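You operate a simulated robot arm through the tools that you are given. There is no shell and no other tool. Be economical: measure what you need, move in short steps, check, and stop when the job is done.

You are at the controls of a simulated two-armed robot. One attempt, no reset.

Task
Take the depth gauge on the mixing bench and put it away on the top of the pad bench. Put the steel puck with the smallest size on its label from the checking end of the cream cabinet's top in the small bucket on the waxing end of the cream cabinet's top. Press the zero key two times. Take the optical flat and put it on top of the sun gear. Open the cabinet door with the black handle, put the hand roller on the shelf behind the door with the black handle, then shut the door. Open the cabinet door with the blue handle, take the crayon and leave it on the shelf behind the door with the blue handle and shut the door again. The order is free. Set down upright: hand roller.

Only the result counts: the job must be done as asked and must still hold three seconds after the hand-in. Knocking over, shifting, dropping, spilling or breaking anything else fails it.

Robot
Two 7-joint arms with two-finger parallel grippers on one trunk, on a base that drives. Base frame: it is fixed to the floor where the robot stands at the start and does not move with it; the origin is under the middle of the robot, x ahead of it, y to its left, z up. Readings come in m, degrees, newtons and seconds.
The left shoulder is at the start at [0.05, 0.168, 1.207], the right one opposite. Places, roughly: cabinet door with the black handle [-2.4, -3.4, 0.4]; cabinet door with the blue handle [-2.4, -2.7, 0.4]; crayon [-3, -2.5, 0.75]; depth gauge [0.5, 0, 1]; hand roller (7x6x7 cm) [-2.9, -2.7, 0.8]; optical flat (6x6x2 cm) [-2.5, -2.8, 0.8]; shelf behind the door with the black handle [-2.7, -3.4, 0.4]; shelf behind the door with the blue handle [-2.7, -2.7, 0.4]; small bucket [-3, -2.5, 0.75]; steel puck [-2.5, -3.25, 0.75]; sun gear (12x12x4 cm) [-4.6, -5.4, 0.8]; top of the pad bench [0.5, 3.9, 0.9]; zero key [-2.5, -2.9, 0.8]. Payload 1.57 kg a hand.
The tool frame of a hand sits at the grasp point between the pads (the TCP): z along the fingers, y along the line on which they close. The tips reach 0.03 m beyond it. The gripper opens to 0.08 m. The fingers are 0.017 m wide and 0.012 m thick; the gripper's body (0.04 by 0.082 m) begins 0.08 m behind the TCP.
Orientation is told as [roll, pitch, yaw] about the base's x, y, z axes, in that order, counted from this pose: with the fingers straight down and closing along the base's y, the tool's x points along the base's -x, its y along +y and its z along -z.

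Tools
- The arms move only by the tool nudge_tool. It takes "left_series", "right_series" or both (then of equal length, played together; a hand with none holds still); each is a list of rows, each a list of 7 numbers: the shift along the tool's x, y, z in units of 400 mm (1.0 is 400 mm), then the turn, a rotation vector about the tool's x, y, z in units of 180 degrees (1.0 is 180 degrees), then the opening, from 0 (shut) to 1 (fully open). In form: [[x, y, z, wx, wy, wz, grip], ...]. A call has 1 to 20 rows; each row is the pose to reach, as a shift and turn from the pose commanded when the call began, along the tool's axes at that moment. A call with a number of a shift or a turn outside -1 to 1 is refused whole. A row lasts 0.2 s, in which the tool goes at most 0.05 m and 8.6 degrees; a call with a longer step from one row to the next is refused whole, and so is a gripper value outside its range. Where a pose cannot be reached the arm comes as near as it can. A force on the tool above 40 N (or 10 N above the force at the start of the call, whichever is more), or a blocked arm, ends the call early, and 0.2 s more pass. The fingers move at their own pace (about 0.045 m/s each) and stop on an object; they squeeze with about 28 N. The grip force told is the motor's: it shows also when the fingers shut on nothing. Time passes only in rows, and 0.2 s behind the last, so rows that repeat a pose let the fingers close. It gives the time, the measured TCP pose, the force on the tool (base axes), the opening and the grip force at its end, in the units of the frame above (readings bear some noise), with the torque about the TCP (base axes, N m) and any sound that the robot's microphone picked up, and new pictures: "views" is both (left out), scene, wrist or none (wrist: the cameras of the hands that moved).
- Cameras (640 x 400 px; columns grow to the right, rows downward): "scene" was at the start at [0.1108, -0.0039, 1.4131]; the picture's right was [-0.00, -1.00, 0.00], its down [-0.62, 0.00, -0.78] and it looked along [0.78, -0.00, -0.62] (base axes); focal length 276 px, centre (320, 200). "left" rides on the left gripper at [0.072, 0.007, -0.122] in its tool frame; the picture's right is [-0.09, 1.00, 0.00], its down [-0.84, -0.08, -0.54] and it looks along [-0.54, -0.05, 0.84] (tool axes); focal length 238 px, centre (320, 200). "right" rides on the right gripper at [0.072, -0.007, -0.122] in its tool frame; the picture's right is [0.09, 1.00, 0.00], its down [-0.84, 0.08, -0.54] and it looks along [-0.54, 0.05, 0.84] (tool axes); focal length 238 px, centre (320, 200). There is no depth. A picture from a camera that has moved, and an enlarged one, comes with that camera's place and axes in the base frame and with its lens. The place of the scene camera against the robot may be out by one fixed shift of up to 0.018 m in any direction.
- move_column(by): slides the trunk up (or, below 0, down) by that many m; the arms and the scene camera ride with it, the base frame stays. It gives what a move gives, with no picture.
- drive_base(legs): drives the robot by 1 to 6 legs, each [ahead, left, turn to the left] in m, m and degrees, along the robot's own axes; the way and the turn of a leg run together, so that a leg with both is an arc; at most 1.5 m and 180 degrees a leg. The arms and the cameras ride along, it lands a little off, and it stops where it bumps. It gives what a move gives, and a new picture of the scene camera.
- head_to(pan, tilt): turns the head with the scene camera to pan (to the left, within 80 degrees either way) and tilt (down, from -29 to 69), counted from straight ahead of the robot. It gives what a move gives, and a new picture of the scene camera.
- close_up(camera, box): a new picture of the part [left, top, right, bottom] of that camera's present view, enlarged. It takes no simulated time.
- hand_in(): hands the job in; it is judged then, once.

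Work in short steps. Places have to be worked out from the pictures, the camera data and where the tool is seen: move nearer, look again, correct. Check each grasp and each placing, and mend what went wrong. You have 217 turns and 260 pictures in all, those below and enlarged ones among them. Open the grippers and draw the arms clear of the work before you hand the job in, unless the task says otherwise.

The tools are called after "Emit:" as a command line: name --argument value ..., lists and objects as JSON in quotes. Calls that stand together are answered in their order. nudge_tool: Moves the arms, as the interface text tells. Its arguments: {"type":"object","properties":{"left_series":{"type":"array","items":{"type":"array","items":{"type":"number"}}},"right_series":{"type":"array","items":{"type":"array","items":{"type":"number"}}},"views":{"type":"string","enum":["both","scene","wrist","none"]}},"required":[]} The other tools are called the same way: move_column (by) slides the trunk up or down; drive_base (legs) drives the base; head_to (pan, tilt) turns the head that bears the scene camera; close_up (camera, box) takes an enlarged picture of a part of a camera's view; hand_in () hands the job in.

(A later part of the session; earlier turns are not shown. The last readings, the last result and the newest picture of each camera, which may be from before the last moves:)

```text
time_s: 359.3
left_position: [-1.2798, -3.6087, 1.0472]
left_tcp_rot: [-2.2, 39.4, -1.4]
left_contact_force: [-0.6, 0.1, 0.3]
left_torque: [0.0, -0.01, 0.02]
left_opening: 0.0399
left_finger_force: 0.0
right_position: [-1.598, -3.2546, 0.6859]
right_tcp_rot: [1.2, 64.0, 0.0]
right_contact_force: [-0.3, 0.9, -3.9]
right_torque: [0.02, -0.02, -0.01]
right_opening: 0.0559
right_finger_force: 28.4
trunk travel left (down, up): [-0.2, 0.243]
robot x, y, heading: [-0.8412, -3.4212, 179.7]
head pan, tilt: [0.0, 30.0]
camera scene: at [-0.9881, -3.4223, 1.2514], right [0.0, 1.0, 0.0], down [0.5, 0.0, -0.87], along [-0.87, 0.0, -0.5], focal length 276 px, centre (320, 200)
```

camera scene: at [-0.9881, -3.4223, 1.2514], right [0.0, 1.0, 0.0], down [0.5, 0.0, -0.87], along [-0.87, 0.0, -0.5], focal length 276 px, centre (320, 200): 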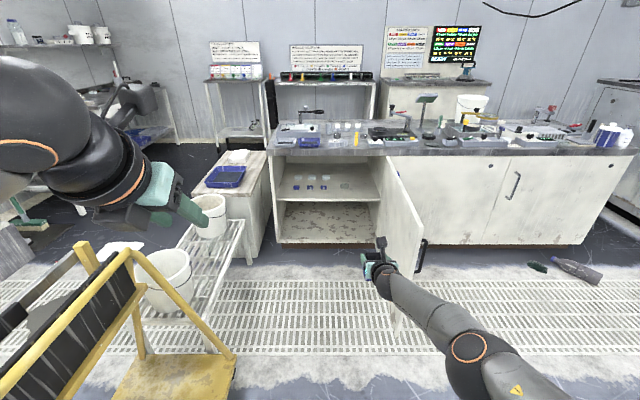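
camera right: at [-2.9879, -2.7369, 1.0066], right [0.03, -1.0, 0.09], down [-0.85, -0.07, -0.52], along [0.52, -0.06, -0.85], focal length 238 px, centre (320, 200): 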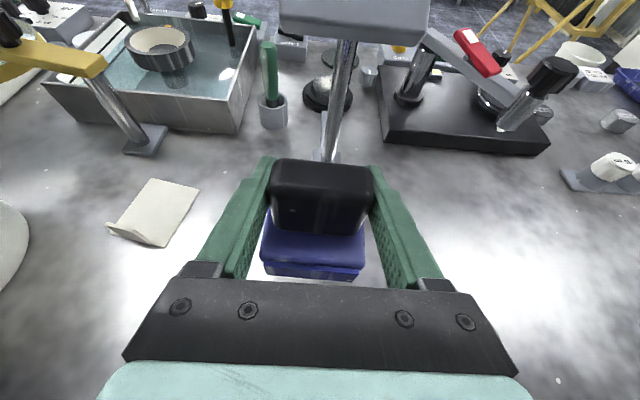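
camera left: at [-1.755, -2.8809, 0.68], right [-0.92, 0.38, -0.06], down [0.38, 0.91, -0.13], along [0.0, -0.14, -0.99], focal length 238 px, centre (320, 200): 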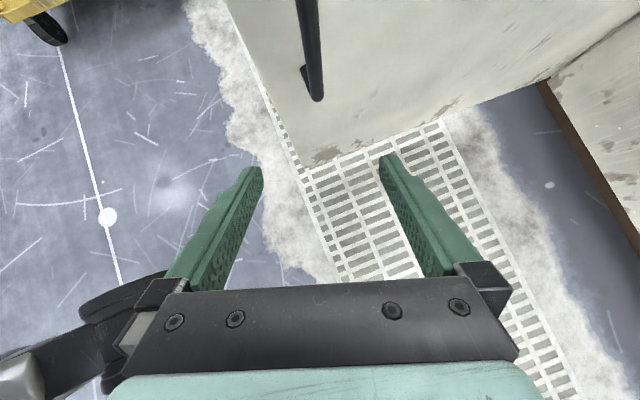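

Opening is straight ahead; shelf top ≈0.415, items sit at its rear. I drive to x≈-1.48 and lower the trunk to about insertion height.

Emit:
drive_base --legs '[[0.62, 0, 0.3]]'

Emit:
move_column --by -0.15

Emit:
head_to --pan 0 --tilt 40

Emit:
nudge_tool --right_series '[[0, 0, 0, 0, 0, 0, 0.3]]' --views "wrist"

```text
time_s: 362.8
left_position: [-1.9025, -3.6094, 1.0481]
left_tcp_rot: [-2.1, 39.3, -1.1]
left_contact_force: [0.2, 0.1, 0.5]
left_torque: [0.0, 0.01, 0.03]
left_opening: 0.04
left_finger_force: 0.0
right_position: [-2.2242, -3.259, 0.6866]
right_tcp_rot: [1.2, 64.0, 0.2]
right_contact_force: [0.5, 0.4, -4.2]
right_torque: [-0.01, -0.02, -0.03]
right_opening: 0.0557
right_finger_force: 28.2
trunk travel left (down, up): [-0.2, 0.243]
robot x, y, heading: [-1.4651, -3.4169, -180.0]
head pan, tilt: [0.0, 30.0]
camera scene: at [-1.613, -3.4232, 1.2514], right [0.0, 1.0, 0.0], down [0.5, 0.0, -0.87], along [-0.87, 0.0, -0.5], focal length 276 px, centre (320, 200)
```

scene: 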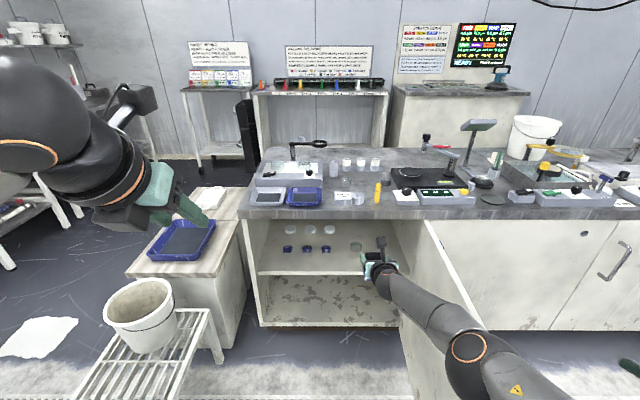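

```text
time_s: 364.5
left_position: [-1.9034, -3.6107, 0.8978]
left_tcp_rot: [-2.1, 39.5, -1.1]
left_contact_force: [-0.2, -0.5, 0.0]
left_torque: [0.0, 0.01, 0.01]
left_opening: 0.0396
left_finger_force: 0.0
right_position: [-2.2236, -3.2586, 0.5359]
right_tcp_rot: [1.2, 64.1, 0.1]
right_contact_force: [0.1, 0.1, -4.2]
right_torque: [0.01, 0.02, -0.03]
right_opening: 0.0561
right_finger_force: 27.7
trunk travel left (down, up): [-0.05, 0.393]
robot x, y, heading: [-1.4678, -3.4192, -179.8]
head pan, tilt: [0.0, 30.0]
```

```text
time_s: 365.2
left_position: [-1.9036, -3.6107, 0.8975]
left_tcp_rot: [-2.1, 39.5, -1.1]
left_contact_force: [-1.3, 0.0, 0.2]
left_torque: [-0.03, 0.0, 0.0]
left_opening: 0.0399
left_finger_force: 0.1
right_position: [-2.2239, -3.2581, 0.5358]
right_tcp_rot: [1.3, 64.0, 0.2]
right_contact_force: [0.7, -0.4, -4.4]
right_torque: [0.0, -0.01, 0.01]
right_opening: 0.0559
right_finger_force: 27.5
trunk travel left (down, up): [-0.05, 0.393]
robot x, y, heading: [-1.4675, -3.4188, -179.8]
head pan, tilt: [0.0, 40.0]
camera scene: at [-1.6074, -3.4232, 1.0861], right [0.0, 1.0, 0.0], down [0.64, 0.0, -0.77], along [-0.77, 0.0, -0.64], focal length 276 px, centre (320, 200)
```

scene: 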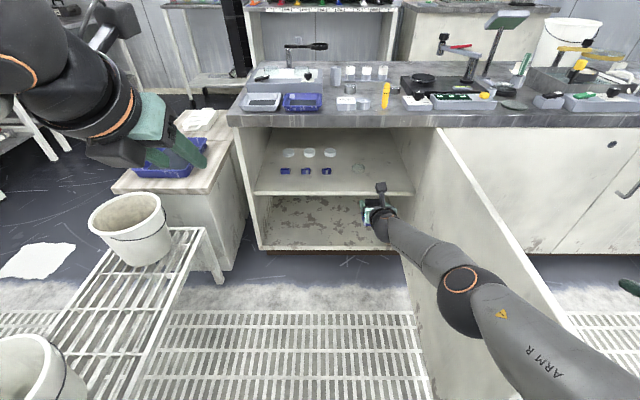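

```text
time_s: 365.6
left_position: [-1.9028, -3.6101, 0.8983]
left_tcp_rot: [-2.0, 39.5, -1.1]
left_contact_force: [-0.4, 0.2, -1.2]
left_torque: [0.03, -0.01, 0.02]
left_opening: 0.0399
left_finger_force: 0.1
right_position: [-2.2233, -3.2588, 0.535]
right_tcp_rot: [1.2, 64.0, 0.3]
right_contact_force: [0.7, 0.0, -3.6]
right_torque: [0.02, 0.03, -0.01]
right_opening: 0.0557
right_finger_force: 28.4
trunk travel left (down, up): [-0.05, 0.393]
robot x, y, heading: [-1.4678, -3.4191, -179.9]
head pan, tilt: [0.0, 40.0]
camera right: at [-2.1463, -3.2675, 0.6546], right [-0.03, 1.0, 0.09], down [0.86, 0.07, -0.51], along [-0.52, 0.07, -0.85], focal length 238 px, centre (320, 200)
```

right: 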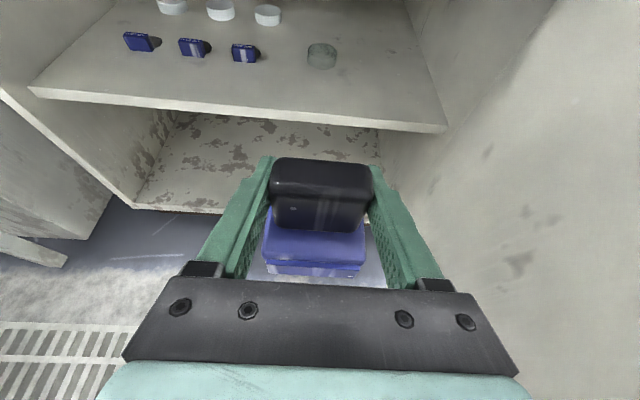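

Roller is level, ~3 cm above shelf height. I shift it 5 cm right (away from the glass disc on the shelf), drive ahead 0.2 m and check.

Emit:
nudge_tool --right_series '[[0, 0.07, 0, 0, 0, 0, 0.3], [0, 0.125, 0, 0, 0, 0, 0.3]]' --views "none"

Emit:
drive_base --legs '[[0.2, 0, 0]]'

Emit:
nudge_tool --right_series '[[0, 0, 0, 0, 0, 0, 0.3]]' --views "wrist"

```text
time_s: 366.2
left_position: [-1.9026, -3.6112, 0.8977]
left_tcp_rot: [-2.1, 39.4, -1.2]
left_contact_force: [0.9, 0.1, 0.7]
left_torque: [0.02, -0.01, -0.02]
left_opening: 0.0398
left_finger_force: 0.1
right_position: [-2.2234, -3.2091, 0.539]
right_tcp_rot: [1.4, 63.3, 0.3]
right_contact_force: [-0.5, -0.4, -3.7]
right_torque: [-0.01, 0.01, 0.0]
right_opening: 0.0559
right_finger_force: 28.2
trunk travel left (down, up): [-0.05, 0.393]
robot x, y, heading: [-1.4669, -3.4196, -179.8]
head pan, tilt: [0.0, 40.0]
```

```text
time_s: 367.8
left_position: [-2.1029, -3.6097, 0.8977]
left_tcp_rot: [-2.1, 39.5, -1.1]
left_contact_force: [0.0, 0.5, 0.9]
left_torque: [0.03, -0.01, -0.01]
left_opening: 0.0399
left_finger_force: 0.2
right_position: [-2.4234, -3.2112, 0.5377]
right_tcp_rot: [1.3, 63.3, 0.2]
right_contact_force: [-0.1, 0.6, -3.5]
right_torque: [0.01, 0.0, 0.02]
right_opening: 0.0556
right_finger_force: 28.5
trunk travel left (down, up): [-0.05, 0.393]
robot x, y, heading: [-1.6689, -3.4203, -179.9]
head pan, tilt: [0.0, 40.0]
camera scene: at [-1.8072, -3.4236, 1.0861], right [0.0, 1.0, 0.0], down [0.64, 0.0, -0.77], along [-0.77, 0.0, -0.64], focal length 276 px, centre (320, 200)
```

scene: 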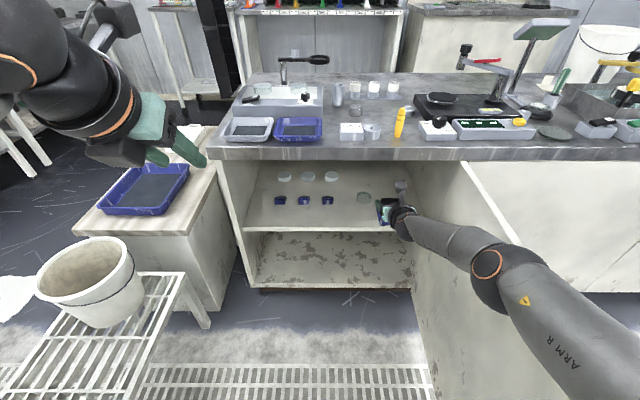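

```text
time_s: 368.2
left_position: [-2.1019, -3.6105, 0.8976]
left_tcp_rot: [-2.0, 39.4, -1.1]
left_contact_force: [-0.3, 0.1, -0.7]
left_torque: [-0.06, -0.02, 0.0]
left_opening: 0.0401
left_finger_force: 0.1
right_position: [-2.4247, -3.2113, 0.5371]
right_tcp_rot: [1.4, 63.2, 0.3]
right_contact_force: [0.2, -1.1, -3.5]
right_torque: [-0.05, 0.01, 0.02]
right_opening: 0.0558
right_finger_force: 28.3
trunk travel left (down, up): [-0.05, 0.393]
robot x, y, heading: [-1.6659, -3.419, -180.2]
head pan, tilt: [0.0, 40.0]
camera right: at [-2.3473, -3.2197, 0.6566], right [-0.03, 1.0, 0.09], down [0.86, 0.07, -0.5], along [-0.51, 0.07, -0.86], focal length 238 px, centre (320, 200)
```

right: 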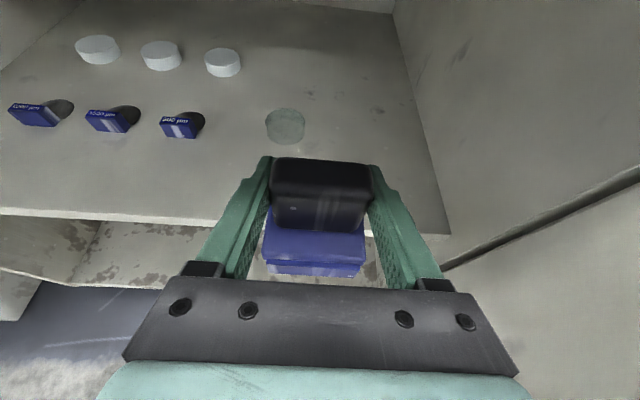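

Shelf found: z≈0.415, front edge x≈-2.455. I drive 0.085 m further in so the roller is wholly over the shelf, then lower.

Emit:
drive_base --legs '[[0.085, 0, 0]]'

Emit:
move_column --by -0.045

Emit:
nudge_tool --right_series '[[0, 0, 0, 0, 0, 0, 0.3]]' --views "wrist"

```text
time_s: 369.3
left_position: [-2.188, -3.6102, 0.8976]
left_tcp_rot: [-2.0, 39.5, -1.1]
left_contact_force: [-0.3, -0.3, 0.0]
left_torque: [0.01, 0.01, -0.01]
left_opening: 0.04
left_finger_force: 0.0
right_position: [-2.5092, -3.2094, 0.5373]
right_tcp_rot: [1.2, 63.2, 0.2]
right_contact_force: [-0.9, 0.2, -4.3]
right_torque: [0.01, 0.02, 0.0]
right_opening: 0.0558
right_finger_force: 28.0
trunk travel left (down, up): [-0.05, 0.393]
robot x, y, heading: [-1.7527, -3.4216, -180.0]
head pan, tilt: [0.0, 40.0]
camera scene: at [-1.8927, -3.4238, 1.0861], right [0.0, 1.0, 0.0], down [0.64, 0.0, -0.77], along [-0.77, 0.0, -0.64], focal length 276 px, centre (320, 200)
```

scene: 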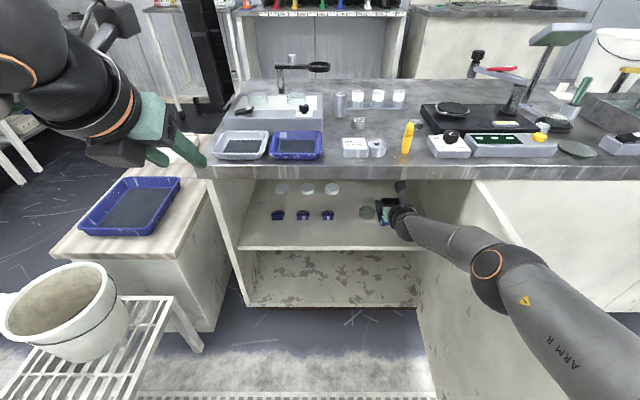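

```text
time_s: 370.2
left_position: [-2.1885, -3.6103, 0.8521]
left_tcp_rot: [-2.2, 39.4, -1.3]
left_contact_force: [0.0, -0.9, 0.3]
left_torque: [0.0, -0.01, -0.02]
left_opening: 0.0399
left_finger_force: 0.1
right_position: [-2.5086, -3.2102, 0.492]
right_tcp_rot: [1.3, 63.3, 0.1]
right_contact_force: [-1.4, 0.2, -3.5]
right_torque: [-0.03, 0.01, 0.0]
right_opening: 0.0558
right_finger_force: 28.2
trunk travel left (down, up): [-0.005, 0.438]
robot x, y, heading: [-1.7478, -3.4179, -179.8]
head pan, tilt: [0.0, 40.0]
```

```text
time_s: 370.6
left_position: [-2.1897, -3.6101, 0.8527]
left_tcp_rot: [-2.1, 39.4, -1.1]
left_contact_force: [0.3, -0.3, 0.5]
left_torque: [0.03, -0.01, 0.03]
left_opening: 0.04
left_finger_force: 0.0
right_position: [-2.509, -3.2112, 0.4933]
right_tcp_rot: [1.3, 63.4, 0.2]
right_contact_force: [-0.5, 0.1, -4.0]
right_torque: [0.02, 0.04, -0.03]
right_opening: 0.0558
right_finger_force: 27.8
trunk travel left (down, up): [-0.005, 0.438]
robot x, y, heading: [-1.7506, -3.4203, -180.2]
head pan, tilt: [0.0, 40.0]
camera right: at [-2.4329, -3.2197, 0.6122], right [-0.02, 1.0, 0.09], down [0.86, 0.07, -0.5], along [-0.51, 0.07, -0.86], focal length 238 px, centre (320, 200)
```

right: 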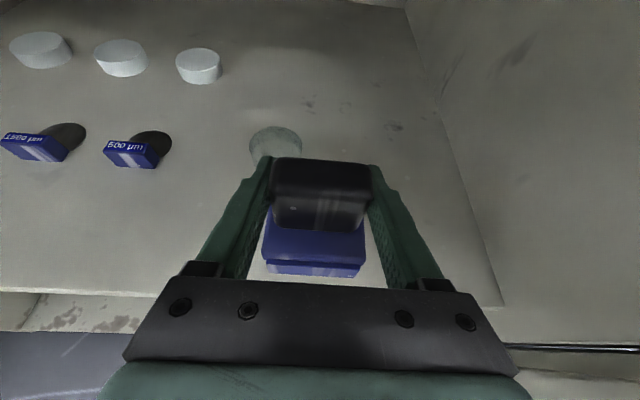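

Roller is fully over the shelf and clear of the disc. Lower in 4 mm steps.

Emit:
nudge_tool --right_series '[[-0.009, 0, 0.0045, 0, 0, 0, 0.3], [-0.018, 0, 0.009, 0, 0, 0, 0.3], [-0.027, 0, 0.0135, 0, 0, 0, 0.3], [-0.036, 0, 0.018, 0, 0, 0, 0.3]]' --views "none"

```text
time_s: 371.6
left_position: [-2.1879, -3.6105, 0.8528]
left_tcp_rot: [-2.1, 39.4, -1.2]
left_contact_force: [-0.4, 0.1, -0.7]
left_torque: [0.0, -0.01, -0.02]
left_opening: 0.0398
left_finger_force: 0.1
right_position: [-2.5067, -3.2109, 0.4783]
right_tcp_rot: [1.4, 63.3, 0.2]
right_contact_force: [0.1, -0.1, -4.1]
right_torque: [0.0, 0.03, 0.0]
right_opening: 0.056
right_finger_force: 28.3
trunk travel left (down, up): [-0.005, 0.438]
robot x, y, heading: [-1.7476, -3.4226, -179.8]
head pan, tilt: [0.0, 40.0]
```

Emit:
nudge_tool --right_series '[[-0.007, 0, 0.0035, 0, 0, 0, 0.3], [-0.014, 0, 0.007, 0, 0, 0, 0.3], [-0.021, 0, 0.0105, 0, 0, 0, 0.3], [-0.028, 0, 0.014, 0, 0, 0, 0.3]]' --views "none"

```text
time_s: 372.6
left_position: [-2.1885, -3.6098, 0.8523]
left_tcp_rot: [-2.2, 39.4, -1.2]
left_contact_force: [0.0, 0.5, 0.7]
left_torque: [0.0, -0.03, 0.01]
left_opening: 0.0401
left_finger_force: 0.0
right_position: [-2.503, -3.2105, 0.4693]
right_tcp_rot: [1.3, 63.3, 0.2]
right_contact_force: [0.7, -0.1, -4.0]
right_torque: [-0.02, 0.01, 0.01]
right_opening: 0.0559
right_finger_force: 28.3
right hand out of reach, approached as far as the arm can: row 1, 2, 3, 4
trunk travel left (down, up): [-0.005, 0.438]
robot x, y, heading: [-1.7552, -3.4188, -179.8]
head pan, tilt: [0.0, 40.0]
```

Arm limit here; use the last 5 mm of the trunk.

Emit:
move_column --by -0.005

Emit:
close_up --camera "right" --box '[220, 150, 420, 290]'

```text
time_s: 373.1
left_position: [-2.1894, -3.611, 0.8475]
left_tcp_rot: [-2.2, 39.3, -1.2]
left_contact_force: [0.8, -0.4, -0.9]
left_torque: [0.0, 0.0, 0.0]
left_opening: 0.0399
left_finger_force: 0.1
right_position: [-2.5029, -3.2111, 0.4644]
right_tcp_rot: [1.4, 63.3, 0.2]
right_contact_force: [0.3, 0.0, -3.0]
right_torque: [0.02, 0.02, 0.0]
right_opening: 0.0556
right_finger_force: 28.5
trunk travel left (down, up): [0.0, 0.443]
robot x, y, heading: [-1.7518, -3.4184, -179.8]
head pan, tilt: [0.0, 40.0]
```

```text
2.86 times, centred on (320, 220) of right
camera zoom: at [-2.4257, -3.2203, 0.5833], right [-0.02, 1.0, 0.09], down [0.86, 0.07, -0.5], along [-0.51, 0.07, -0.86], focal length 681 px, centre (320, 143)
```

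zoom: 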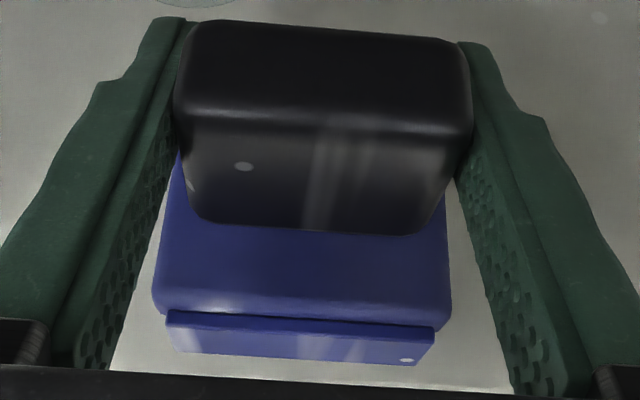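

No contact yet. I back the base 5 cm and extend the arm 5 cm instead (reaches lower when extended), then continue lowering.

Emit:
drive_base --legs '[[-0.05, 0, 0]]'

Emit:
nudge_tool --right_series '[[0.028, 0, 0.056, 0, 0, 0, 0.3], [0.056, 0, 0.112, 0, 0, 0, 0.3], [0.047, 0, 0.1165, 0, 0, 0, 0.3], [0.038, 0, 0.121, 0, 0, 0, 0.3]]' --views "wrist"

```text
time_s: 374.1
left_position: [-2.1383, -3.6098, 0.8482]
left_tcp_rot: [-2.0, 39.4, -1.3]
left_contact_force: [-0.6, -0.5, 0.0]
left_torque: [-0.01, 0.02, 0.0]
left_opening: 0.0401
left_finger_force: 0.1
right_position: [-2.452, -3.2111, 0.4639]
right_tcp_rot: [1.3, 63.3, 0.2]
right_contact_force: [0.2, 0.0, -2.4]
right_torque: [0.01, 0.0, 0.05]
right_opening: 0.0557
right_finger_force: 28.3
trunk travel left (down, up): [0.0, 0.443]
robot x, y, heading: [-1.6988, -3.4211, -179.9]
head pan, tilt: [0.0, 40.0]
camera scene: at [-1.8426, -3.4237, 1.036], right [0.0, 1.0, 0.0], down [0.64, 0.0, -0.77], along [-0.77, 0.0, -0.64], focal length 276 px, centre (320, 200)
```

scene: 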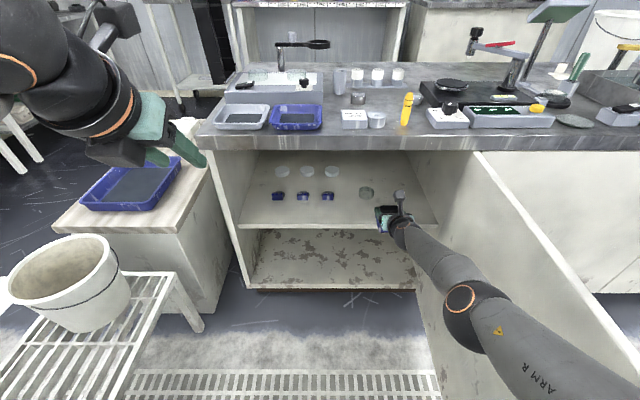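

```text
time_s: 375.1
left_position: [-2.1382, -3.6097, 0.8477]
left_tcp_rot: [-2.1, 39.4, -1.2]
left_contact_force: [0.4, 0.8, 0.6]
left_torque: [0.02, -0.02, -0.01]
left_opening: 0.04
left_finger_force: 0.2
right_position: [-2.4592, -3.2097, 0.478]
right_tcp_rot: [1.3, 63.3, 0.1]
right_contact_force: [-0.4, -0.6, -4.8]
right_torque: [0.01, -0.02, 0.0]
right_opening: 0.0557
right_finger_force: 28.1
right hand out of reach, approached as far as the arm can: row 1, 2, 3, 4
trunk travel left (down, up): [0.0, 0.443]
robot x, y, heading: [-1.7043, -3.4192, -179.7]
head pan, tilt: [0.0, 40.0]
camera right: at [-2.3834, -3.2201, 0.5977], right [-0.02, 1.0, 0.09], down [0.86, 0.07, -0.5], along [-0.51, 0.07, -0.86], focal length 238 px, centre (320, 200)
```

right: 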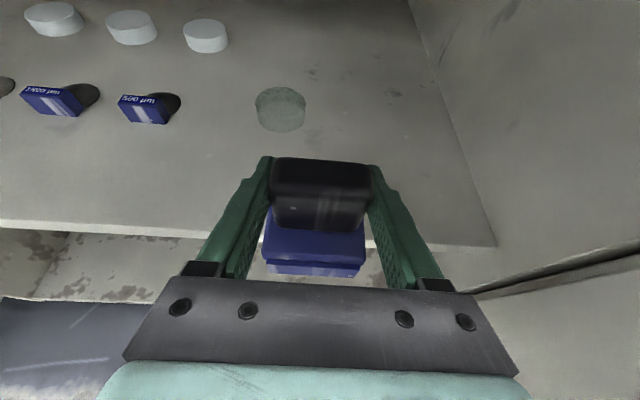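

The arm is at full stretch here. I drive back in 4.5 cm and lower with the hand slightly (4°) steeper.

Emit:
drive_base --legs '[[0.045, 0, 0]]'

Emit:
nudge_tool --right_series '[[-0.02, 0, 0.004, 0, -0.008, 0, 0.3], [-0.035, 0, 0.008, 0, -0.016, 0, 0.3], [-0.048, 0, 0.01, 0, -0.022, 0, 0.3], [-0.058, 0, 0.012, 0, -0.022, 0, 0.3]]' --views "wrist"

```text
time_s: 376.0
left_position: [-2.1827, -3.6108, 0.847]
left_tcp_rot: [-2.1, 39.5, -1.2]
left_contact_force: [0.1, -0.4, 0.5]
left_torque: [0.02, 0.0, 0.02]
left_opening: 0.0402
left_finger_force: 0.0
right_position: [-2.5036, -3.2112, 0.4787]
right_tcp_rot: [1.3, 63.2, 0.2]
right_contact_force: [0.0, 0.1, -3.8]
right_torque: [0.0, 0.01, 0.01]
right_opening: 0.0559
right_finger_force: 27.9
trunk travel left (down, up): [0.0, 0.443]
robot x, y, heading: [-1.7462, -3.4217, -180.0]
head pan, tilt: [0.0, 40.0]
camera scene: at [-1.8866, -3.4238, 1.0361], right [0.0, 1.0, 0.0], down [0.64, 0.0, -0.77], along [-0.77, 0.0, -0.64], focal length 276 px, centre (320, 200)
```

scene: 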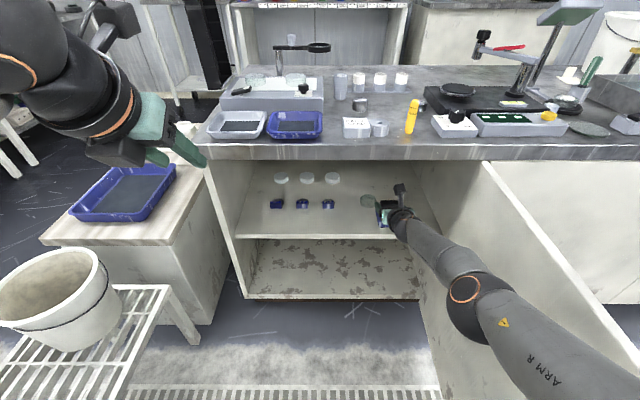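

```text
time_s: 377.0
left_position: [-2.182, -3.6111, 0.8479]
left_tcp_rot: [-2.1, 39.5, -1.2]
left_contact_force: [0.6, -0.9, 0.4]
left_torque: [-0.01, -0.02, 0.0]
left_opening: 0.0399
left_finger_force: 0.1
right_position: [-2.4956, -3.2103, 0.4627]
right_tcp_rot: [1.3, 59.8, 0.2]
right_contact_force: [-6.5, 0.2, 4.8]
right_torque: [-0.1, 0.66, -0.08]
right_opening: 0.0558
right_finger_force: 28.0
right hand out of reach, approached as far as the arm can: row 2, 3, 4
trunk travel left (down, up): [0.0, 0.443]
robot x, y, heading: [-1.7469, -3.4201, -179.9]
head pan, tilt: [0.0, 40.0]
camera right: at [-2.4268, -3.22, 0.587], right [-0.03, 1.0, 0.09], down [0.89, 0.07, -0.45], along [-0.45, 0.07, -0.89], focal length 238 px, centre (320, 200)
```

right: 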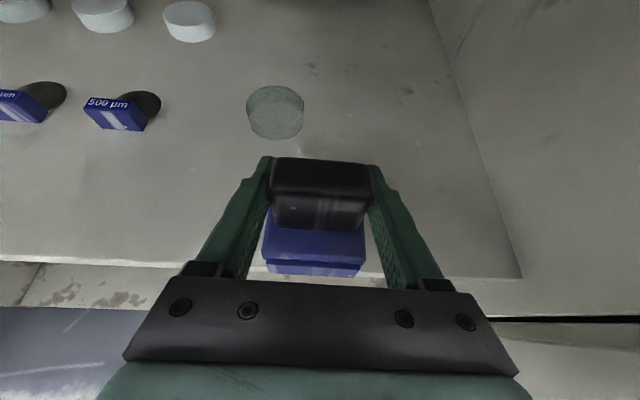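

The near edge just touches the shelf. I level the roller again, drive 2 cm deeper, then release from ~2 mm.

Emit:
nudge_tool --right_series '[[0.006, 0, 0, 0, 0.01, 0, 0.3], [0.01, 0, 0, 0, 0.021, 0, 0.3]]' --views "none"

Emit:
drive_base --legs '[[0.022, 0, 0]]'

```text
time_s: 377.6
left_position: [-2.1807, -3.6113, 0.8489]
left_tcp_rot: [-2.1, 39.5, -1.1]
left_contact_force: [-0.7, -1.0, 0.4]
left_torque: [0.02, 0.01, -0.02]
left_opening: 0.0399
left_finger_force: 0.1
right_position: [-2.495, -3.21, 0.4618]
right_tcp_rot: [1.3, 62.2, 0.1]
right_contact_force: [9.7, -1.2, 8.5]
right_torque: [-0.19, -0.28, 0.2]
right_opening: 0.0557
right_finger_force: 28.2
trunk travel left (down, up): [0.0, 0.443]
robot x, y, heading: [-1.7456, -3.4221, -179.8]
head pan, tilt: [0.0, 40.0]
```

```text
time_s: 378.4
left_position: [-2.2036, -3.6112, 0.8484]
left_tcp_rot: [-2.1, 39.4, -1.2]
left_contact_force: [-0.6, 1.1, 0.0]
left_torque: [0.01, 0.0, -0.03]
left_opening: 0.04
left_finger_force: 0.0
right_position: [-2.5158, -3.2108, 0.4621]
right_tcp_rot: [1.5, 62.2, 0.2]
right_contact_force: [-3.2, 0.1, -0.7]
right_torque: [-0.07, 0.21, -0.02]
right_opening: 0.0558
right_finger_force: 28.4
trunk travel left (down, up): [0.0, 0.443]
robot x, y, heading: [-1.7632, -3.4199, -179.9]
head pan, tilt: [0.0, 40.0]
camera scene: at [-1.9083, -3.4239, 1.036], right [0.0, 1.0, 0.0], down [0.64, 0.0, -0.77], along [-0.77, 0.0, -0.64], focal length 276 px, centre (320, 200)
```

scene: 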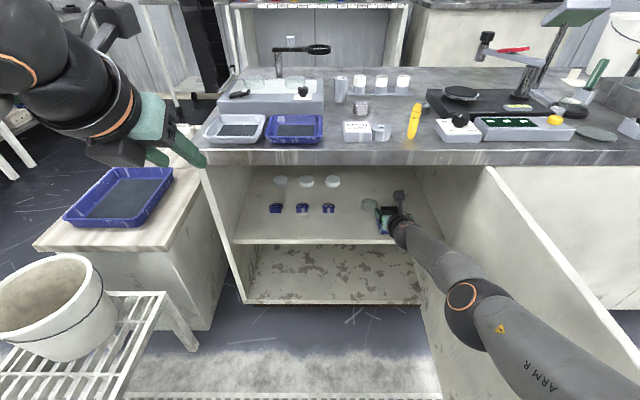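

Resting lightly on the shelf. Open the right gripper.

Emit:
nudge_tool --right_series '[[0, 0, 0, 0, 0, 0, 0.8], [0, 0, 0, 0, 0, 0, 0.95], [0, 0, 0, 0, 0, 0, 1], [0, 0, 0, 0, 0, 0, 1]]' --views "wrist"

```text
time_s: 379.4
left_position: [-2.2039, -3.6094, 0.8479]
left_tcp_rot: [-2.1, 39.4, -1.2]
left_contact_force: [-0.6, -1.1, 0.5]
left_torque: [0.03, 0.03, -0.02]
left_opening: 0.04
left_finger_force: 0.1
right_position: [-2.5165, -3.2113, 0.4618]
right_tcp_rot: [1.4, 62.1, 0.3]
right_contact_force: [0.1, 0.1, -0.8]
right_torque: [-0.01, -0.01, 0.03]
right_opening: 0.0799
right_finger_force: 0.1
trunk travel left (down, up): [0.0, 0.443]
robot x, y, heading: [-1.769, -3.4208, -179.6]
head pan, tilt: [0.0, 40.0]
camera right: at [-2.4429, -3.2201, 0.5827], right [-0.02, 1.0, 0.09], down [0.87, 0.07, -0.49], along [-0.49, 0.07, -0.87], focal length 238 px, centre (320, 200)
```

right: 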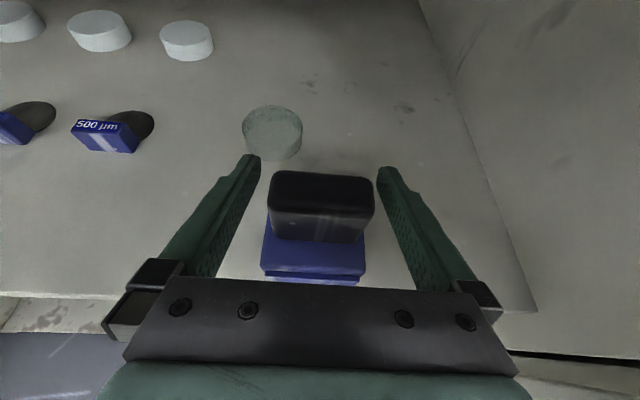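

Roller stands upright on the shelf. Raise 1 cm and back straight out.

Emit:
nudge_tool --right_series '[[0.015, 0, -0.008, 0, 0, 0, 1], [0.022, 0, -0.012, 0, 0, 0, 1]]' --views "none"

Emit:
drive_base --legs '[[-0.25, 0, 0]]'

Emit:
close_up --camera "right" --box '[160, 0, 560, 250]'

```text
time_s: 380.0
left_position: [-2.2038, -3.6099, 0.8474]
left_tcp_rot: [-2.2, 39.3, -1.2]
left_contact_force: [-0.3, 0.8, 0.4]
left_torque: [0.0, 0.0, -0.01]
left_opening: 0.0399
left_finger_force: 0.1
right_position: [-2.5211, -3.2116, 0.4698]
right_tcp_rot: [1.4, 62.1, 0.1]
right_contact_force: [0.0, -0.3, 0.3]
right_torque: [0.0, -0.02, 0.02]
right_opening: 0.0802
right_finger_force: 0.0
right hand out of reach, approached as far as the arm can: row 2
trunk travel left (down, up): [0.0, 0.443]
robot x, y, heading: [-1.7662, -3.4215, -180.1]
head pan, tilt: [0.0, 40.0]
```

```text
time_s: 381.8
left_position: [-1.9542, -3.612, 0.8477]
left_tcp_rot: [-2.1, 39.4, -1.0]
left_contact_force: [0.4, 0.3, 0.1]
left_torque: [0.0, -0.02, 0.01]
left_opening: 0.0401
left_finger_force: 0.1
right_position: [-2.27, -3.2111, 0.4705]
right_tcp_rot: [1.5, 62.2, 0.3]
right_contact_force: [0.0, 0.2, -0.1]
right_torque: [0.0, -0.02, -0.02]
right_opening: 0.0799
right_finger_force: 0.0
trunk travel left (down, up): [0.0, 0.443]
robot x, y, heading: [-1.5176, -3.4208, -179.9]
head pan, tilt: [0.0, 40.0]
camera scene: at [-1.6577, -3.4234, 1.0361], right [-0.01, 1.0, 0.0], down [0.64, 0.0, -0.77], along [-0.77, 0.0, -0.64], focal length 276 px, centre (320, 200)
```

scene: 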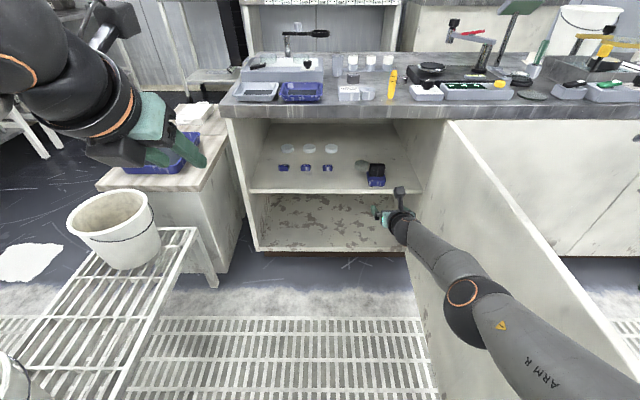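

```text
1.60 times, centred on (360, 125) of right
camera zoom: at [-2.197, -3.221, 0.5908], right [-0.03, 1.0, 0.09], down [0.87, 0.07, -0.49], along [-0.49, 0.07, -0.87], focal length 381 px, centre (256, 320)
```

zoom: 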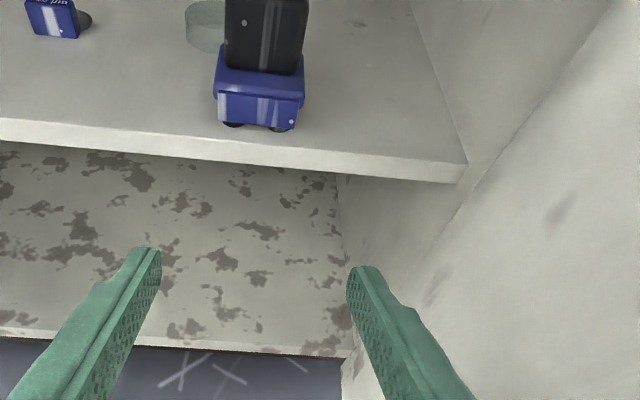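

Roller placed. Now shut the door: close the right fist, back out past the door's tip, go to its outer side.

Emit:
drive_base --legs '[[-0.64, 0, 0], [0, -0.38, 0], [0.27, 0, 0]]'

Emit:
nudge_tool --right_series '[[0, 0, 0, 0, 0, 0, 0.5], [0, 0, 0, 0, 0, 0, 0], [0, 0, 0, 0, 0, 0, 0], [0, 0, 0, 0, 0, 0, 0], [0, 0, 0, 0, 0, 0, 0]]' --views "scene"

```text
time_s: 388.9
left_position: [-1.5799, -3.2314, 0.8483]
left_tcp_rot: [-2.2, 39.4, -0.9]
left_contact_force: [-0.4, 0.3, 0.4]
left_torque: [-0.02, -0.01, 0.0]
left_opening: 0.0398
left_finger_force: 0.1
right_position: [-1.8993, -2.8321, 0.4709]
right_tcp_rot: [1.5, 62.2, 0.6]
right_contact_force: [-0.3, 0.0, 1.0]
right_torque: [0.01, -0.02, 0.04]
right_opening: 0.08
right_finger_force: 0.2
trunk travel left (down, up): [0.0, 0.443]
robot x, y, heading: [-1.1427, -3.0384, -179.8]
head pan, tilt: [0.0, 40.0]
camera scene: at [-1.2851, -3.0427, 1.0361], right [-0.01, 1.0, 0.0], down [0.64, 0.0, -0.77], along [-0.77, -0.01, -0.64], focal length 276 px, centre (320, 200)
```

scene: 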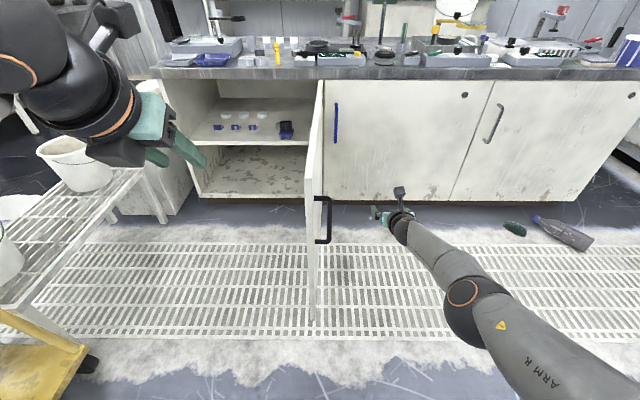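

```text
time_s: 390.1
left_position: [-1.5812, -3.2314, 0.8476]
left_tcp_rot: [-2.1, 39.4, -0.9]
left_contact_force: [0.2, -0.1, 0.0]
left_torque: [-0.03, 0.01, 0.02]
left_opening: 0.0403
left_finger_force: 0.0
right_position: [-1.8989, -2.8319, 0.4712]
right_tcp_rot: [1.5, 62.2, 0.5]
right_contact_force: [-0.7, 0.0, -0.3]
right_torque: [0.01, 0.03, -0.03]
right_opening: 0.0001
right_finger_force: 13.3
trunk travel left (down, up): [0.0, 0.443]
robot x, y, heading: [-1.1412, -3.0379, -179.4]
head pan, tilt: [0.0, 40.0]
camera scene: at [-1.2852, -3.0427, 1.0361], right [-0.01, 1.0, 0.0], down [0.64, 0.0, -0.77], along [-0.77, -0.01, -0.64], focal length 276 px, centre (320, 200)
```

scene: 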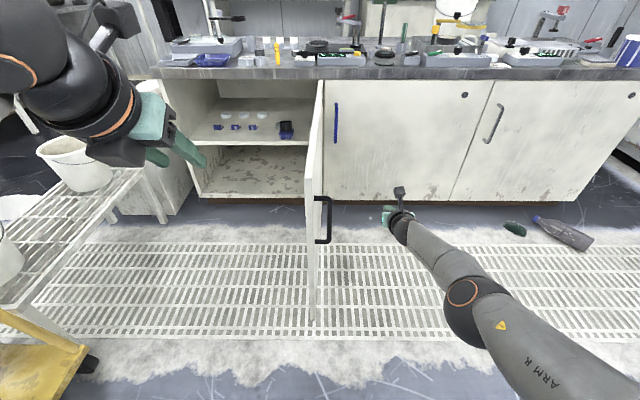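

Door ahead at ~90°, outer side reachable. To keep the left elbow clear of the yellow cart I raise and tuck the left hand first.

Emit:
nudge_tool --left_series '[[0.05, 0.042, -0.093, 0, 0, 0, 0.5], [0.1, 0.084, -0.187, 0, 0, 0, 0.5], [0.15, 0.125, -0.28, 0, 0, 0, 0.5], [0.2, 0.167, -0.373, 0, 0, 0, 0.5], [0.25, 0.208, -0.467, 0, 0, 0, 0.5], [0.3, 0.25, -0.56, 0, 0, 0, 0.5]]' --views "none"

Emit:
move_column --by 0.1

Emit:
drive_base --legs '[[0, 0.28, 0]]'

```text
time_s: 391.5
left_position: [-1.5324, -3.1247, 1.0959]
left_tcp_rot: [-2.1, 39.5, -0.9]
left_contact_force: [-1.3, -0.7, -0.1]
left_torque: [0.0, -0.03, 0.01]
left_opening: 0.0401
left_finger_force: 0.1
right_position: [-1.8993, -2.8314, 0.4704]
right_tcp_rot: [1.5, 62.2, 0.5]
right_contact_force: [0.6, -0.7, 0.0]
right_torque: [-0.02, 0.06, 0.01]
right_opening: 0.0
right_finger_force: 21.0
trunk travel left (down, up): [0.0, 0.443]
robot x, y, heading: [-1.1457, -3.0378, -179.6]
head pan, tilt: [0.0, 40.0]
```

```text
time_s: 392.8
left_position: [-1.533, -3.1242, 1.1951]
left_tcp_rot: [-2.1, 39.5, -0.9]
left_contact_force: [0.6, 0.2, 0.2]
left_torque: [0.04, -0.02, 0.01]
left_opening: 0.0399
left_finger_force: 0.2
right_position: [-1.8986, -2.8315, 0.5699]
right_tcp_rot: [1.5, 62.1, 0.5]
right_contact_force: [0.4, -0.2, 0.0]
right_torque: [0.02, -0.02, 0.03]
right_opening: 0.0
right_finger_force: 21.6
trunk travel left (down, up): [-0.1, 0.343]
robot x, y, heading: [-1.1453, -3.0398, -179.9]
head pan, tilt: [0.0, 40.0]
```

```text
time_s: 394.8
left_position: [-1.5306, -3.4051, 1.1948]
left_tcp_rot: [-2.3, 39.4, -0.8]
left_contact_force: [0.3, -1.0, -0.6]
left_torque: [-0.03, -0.04, 0.0]
left_opening: 0.04
left_finger_force: 0.0
right_position: [-1.8974, -3.1147, 0.5696]
right_tcp_rot: [1.5, 62.2, 0.5]
right_contact_force: [0.6, 0.2, -0.3]
right_torque: [0.02, -0.02, -0.05]
right_opening: 0.0
right_finger_force: 20.9
trunk travel left (down, up): [-0.1, 0.343]
robot x, y, heading: [-1.1446, -3.3175, -179.6]
head pan, tilt: [0.0, 40.0]
camera scene: at [-1.2829, -3.3233, 1.1361], right [-0.01, 1.0, 0.0], down [0.64, 0.01, -0.77], along [-0.77, -0.01, -0.64], focal length 276 px, centre (320, 200)
```

scene: 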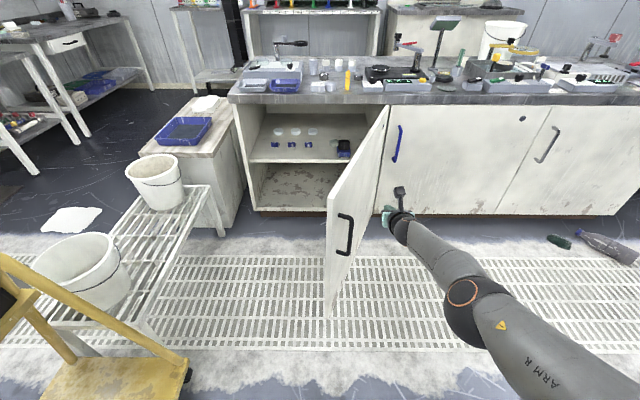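

Door is swinging closed. Continue pushing left 0.13 m.

Emit:
drive_base --legs '[[0, 0.13, 0]]'

```text
time_s: 396.1
left_position: [-1.5277, -3.5373, 1.1956]
left_tcp_rot: [-2.3, 39.4, -0.7]
left_contact_force: [0.7, -1.1, -0.3]
left_torque: [0.0, -0.02, -0.03]
left_opening: 0.04
left_finger_force: 0.1
right_position: [-1.8965, -3.2462, 0.5697]
right_tcp_rot: [1.5, 62.2, 0.5]
right_contact_force: [-0.3, -0.8, -0.2]
right_torque: [-0.03, 0.05, 0.0]
right_opening: 0.0
right_finger_force: 21.2
trunk travel left (down, up): [-0.1, 0.343]
robot x, y, heading: [-1.1425, -3.4514, -179.4]
head pan, tilt: [0.0, 40.0]
camera scene: at [-1.2817, -3.4559, 1.1361], right [-0.01, 1.0, 0.0], down [0.64, 0.01, -0.77], along [-0.77, -0.01, -0.64], focal length 276 px, centre (320, 200)
```

scene: 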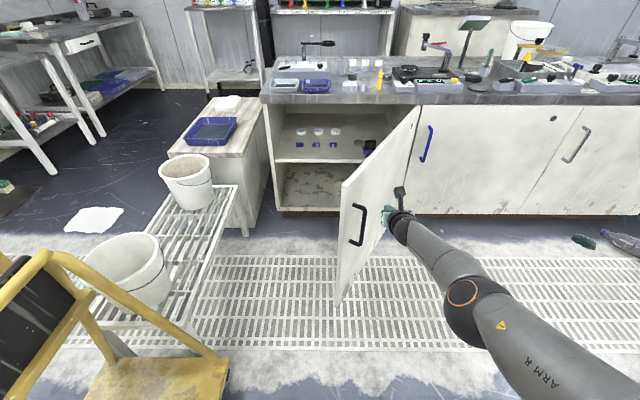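

Robot can't go further left (cart), so I swing the right hand itself 0.16 m left.

Emit:
nudge_tool --right_series '[[0, -0.1, 0, 0, 0, 0, 0], [0, -0.2, 0, 0, 0, 0, 0], [0, -0.3, 0, 0, 0, 0, 0], [0, -0.4, 0, 0, 0, 0, 0]]' --views "scene"

```text
time_s: 397.1
left_position: [-1.5294, -3.5387, 1.1945]
left_tcp_rot: [-2.2, 39.4, -0.8]
left_contact_force: [-0.3, -0.1, -0.1]
left_torque: [0.01, 0.04, -0.02]
left_opening: 0.0399
left_finger_force: 0.1
right_position: [-1.874, -3.3891, 0.5839]
right_tcp_rot: [1.4, 62.2, 0.5]
right_contact_force: [-0.5, 0.2, -0.9]
right_torque: [0.0, -0.04, 0.01]
right_opening: 0.0
right_finger_force: 21.0
right hand out of reach, approached as far as the arm can: row 1, 2, 3, 4
trunk travel left (down, up): [-0.1, 0.343]
robot x, y, heading: [-1.1396, -3.4492, -179.6]
head pan, tilt: [0.0, 40.0]
camera scene: at [-1.2818, -3.4557, 1.1361], right [-0.01, 1.0, 0.0], down [0.64, 0.01, -0.77], along [-0.77, -0.01, -0.64], focal length 276 px, centre (320, 200)
```

scene: 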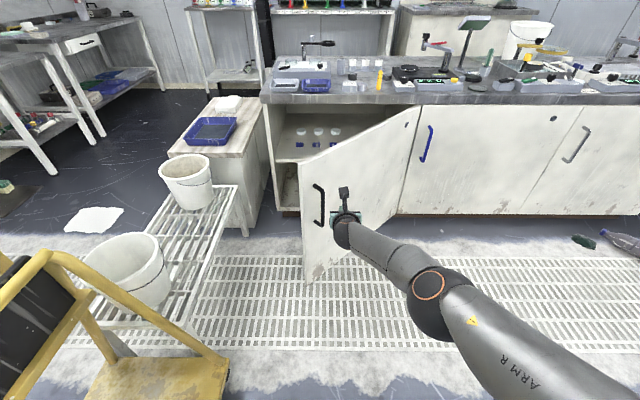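

Door ~45°. Now push forward with the base.

Emit:
drive_base --legs '[[0.22, -0.03, 0], [0.22, 0, 0]]'

```text
time_s: 400.0
left_position: [-1.9631, -3.5119, 1.1939]
left_tcp_rot: [-2.2, 39.3, -0.9]
left_contact_force: [0.2, -0.2, -0.4]
left_torque: [-0.03, 0.0, 0.01]
left_opening: 0.0402
left_finger_force: 0.1
right_position: [-2.3083, -3.3599, 0.5842]
right_tcp_rot: [1.5, 62.2, 0.5]
right_contact_force: [0.4, 0.6, -0.4]
right_torque: [-0.04, 0.0, -0.02]
right_opening: 0.0
right_finger_force: 21.5
trunk travel left (down, up): [-0.1, 0.343]
robot x, y, heading: [-1.5769, -3.4237, -179.8]
head pan, tilt: [0.0, 40.0]
camera scene: at [-1.7156, -3.4294, 1.1361], right [-0.01, 1.0, 0.0], down [0.64, 0.01, -0.77], along [-0.77, -0.01, -0.64], focal length 276 px, centre (320, 200)
```

scene: 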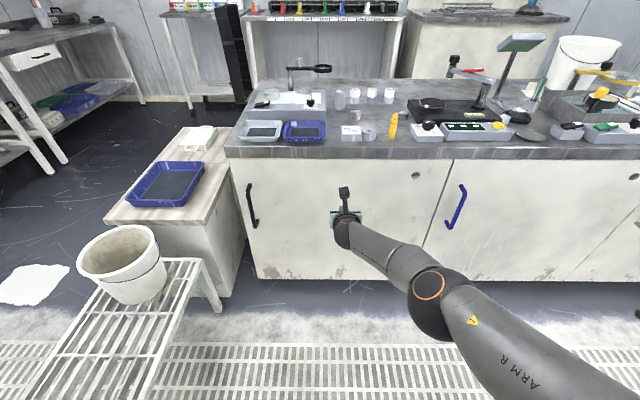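

Door looks nearly shut. Press forward gently to be sure.

Emit:
drive_base --legs '[[0.05, 0, 0]]'

Emit:
nudge_tool --right_series '[[0.012, 0, 0.02, 0, 0, 0, 0], [0.024, 0, 0.04, 0, 0, 0, 0], [0.036, 0, 0.06, 0, 0, 0, 0]]' --views "none"

```text
time_s: 400.9
left_position: [-2.0137, -3.5114, 1.1951]
left_tcp_rot: [-2.2, 39.4, -1.0]
left_contact_force: [-0.3, 0.2, -0.1]
left_torque: [0.03, 0.0, -0.02]
left_opening: 0.0403
left_finger_force: 0.1
right_position: [-2.3587, -3.3605, 0.5854]
right_tcp_rot: [1.4, 62.2, 0.4]
right_contact_force: [0.3, -0.4, 0.5]
right_torque: [-0.01, -0.01, 0.02]
right_opening: 0.0001
right_finger_force: 21.7
trunk travel left (down, up): [-0.1, 0.343]
robot x, y, heading: [-1.6232, -3.4248, -179.3]
head pan, tilt: [0.0, 40.0]
camera scene: at [-1.766, -3.4298, 1.1361], right [-0.01, 1.0, 0.0], down [0.64, 0.01, -0.77], along [-0.77, -0.01, -0.64], focal length 276 px, centre (320, 200)
```

scene: 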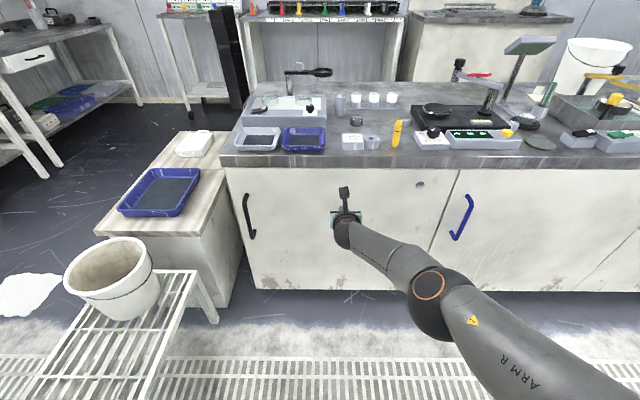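

```text
time_s: 401.8
left_position: [-2.0112, -3.5114, 1.1954]
left_tcp_rot: [-2.2, 39.4, -1.0]
left_contact_force: [-0.1, -0.1, -0.2]
left_torque: [0.0, -0.02, 0.01]
left_opening: 0.04
left_finger_force: 0.0
right_position: [-2.3607, -3.3604, 0.5901]
right_tcp_rot: [1.5, 62.3, 0.4]
right_contact_force: [-0.1, -0.3, -0.2]
right_torque: [-0.02, 0.03, 0.01]
right_opening: 0.0001
right_finger_force: 21.8
right hand out of reach, approached as far as the arm can: row 1, 2, 3
trunk travel left (down, up): [-0.1, 0.343]
robot x, y, heading: [-1.63, -3.4248, -179.2]
head pan, tilt: [0.0, 40.0]
```

No contact yet; inch the base forward.

Emit:
drive_base --legs '[[0.03, 0, 0], [0.02, 0, 0]]'

Emit:
close_up --camera "scene" --box '[200, 140, 480, 300]'

```text
time_s: 402.6
left_position: [-2.0368, -3.5109, 1.1943]
left_tcp_rot: [-2.2, 39.3, -0.8]
left_contact_force: [-0.2, 0.6, 0.3]
left_torque: [-0.02, 0.02, 0.02]
left_opening: 0.0399
left_finger_force: 0.1
right_position: [-2.3827, -3.3614, 0.5885]
right_tcp_rot: [1.4, 62.0, 0.0]
right_contact_force: [8.6, 1.5, 4.0]
right_torque: [-0.01, 0.08, -0.02]
right_opening: 0.0
right_finger_force: 21.5
trunk travel left (down, up): [-0.1, 0.343]
robot x, y, heading: [-1.6498, -3.4243, -179.6]
head pan, tilt: [0.0, 40.0]
stopped in leg 1: the force on the tool passed its limit (the readings are from after the stop); the commanded pose is now the measured one
camera scene: at [-1.7885, -3.4296, 1.1361], right [-0.01, 1.0, 0.0], down [0.64, 0.0, -0.77], along [-0.77, -0.01, -0.64], focal length 276 px, centre (320, 200)
```

scene: 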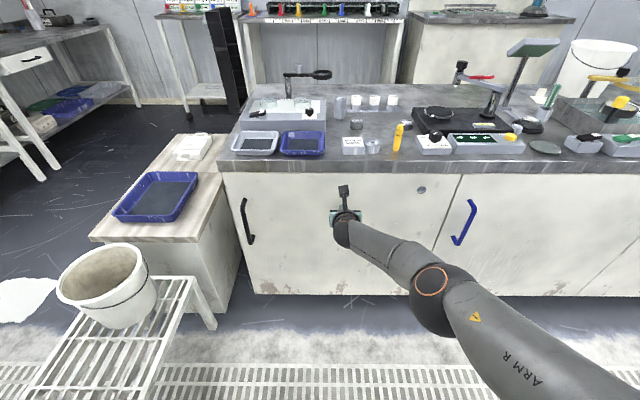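

```text
2.29 times, centred on (340, 220) of scene
camera zoom: at [-1.7885, -3.4296, 1.1361], right [-0.01, 1.0, 0.0], down [0.64, 0.0, -0.77], along [-0.77, -0.01, -0.64], focal length 631 px, centre (274, 154)
```

zoom: 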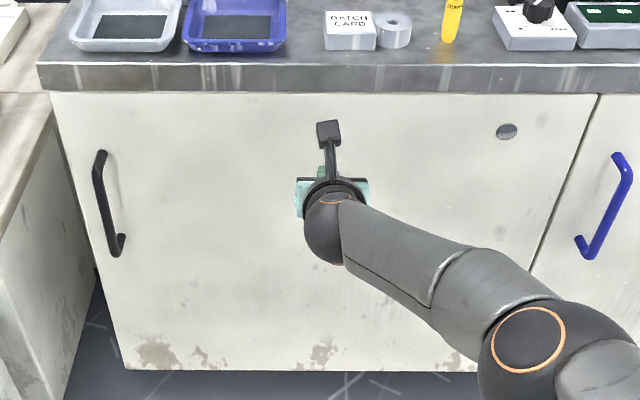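

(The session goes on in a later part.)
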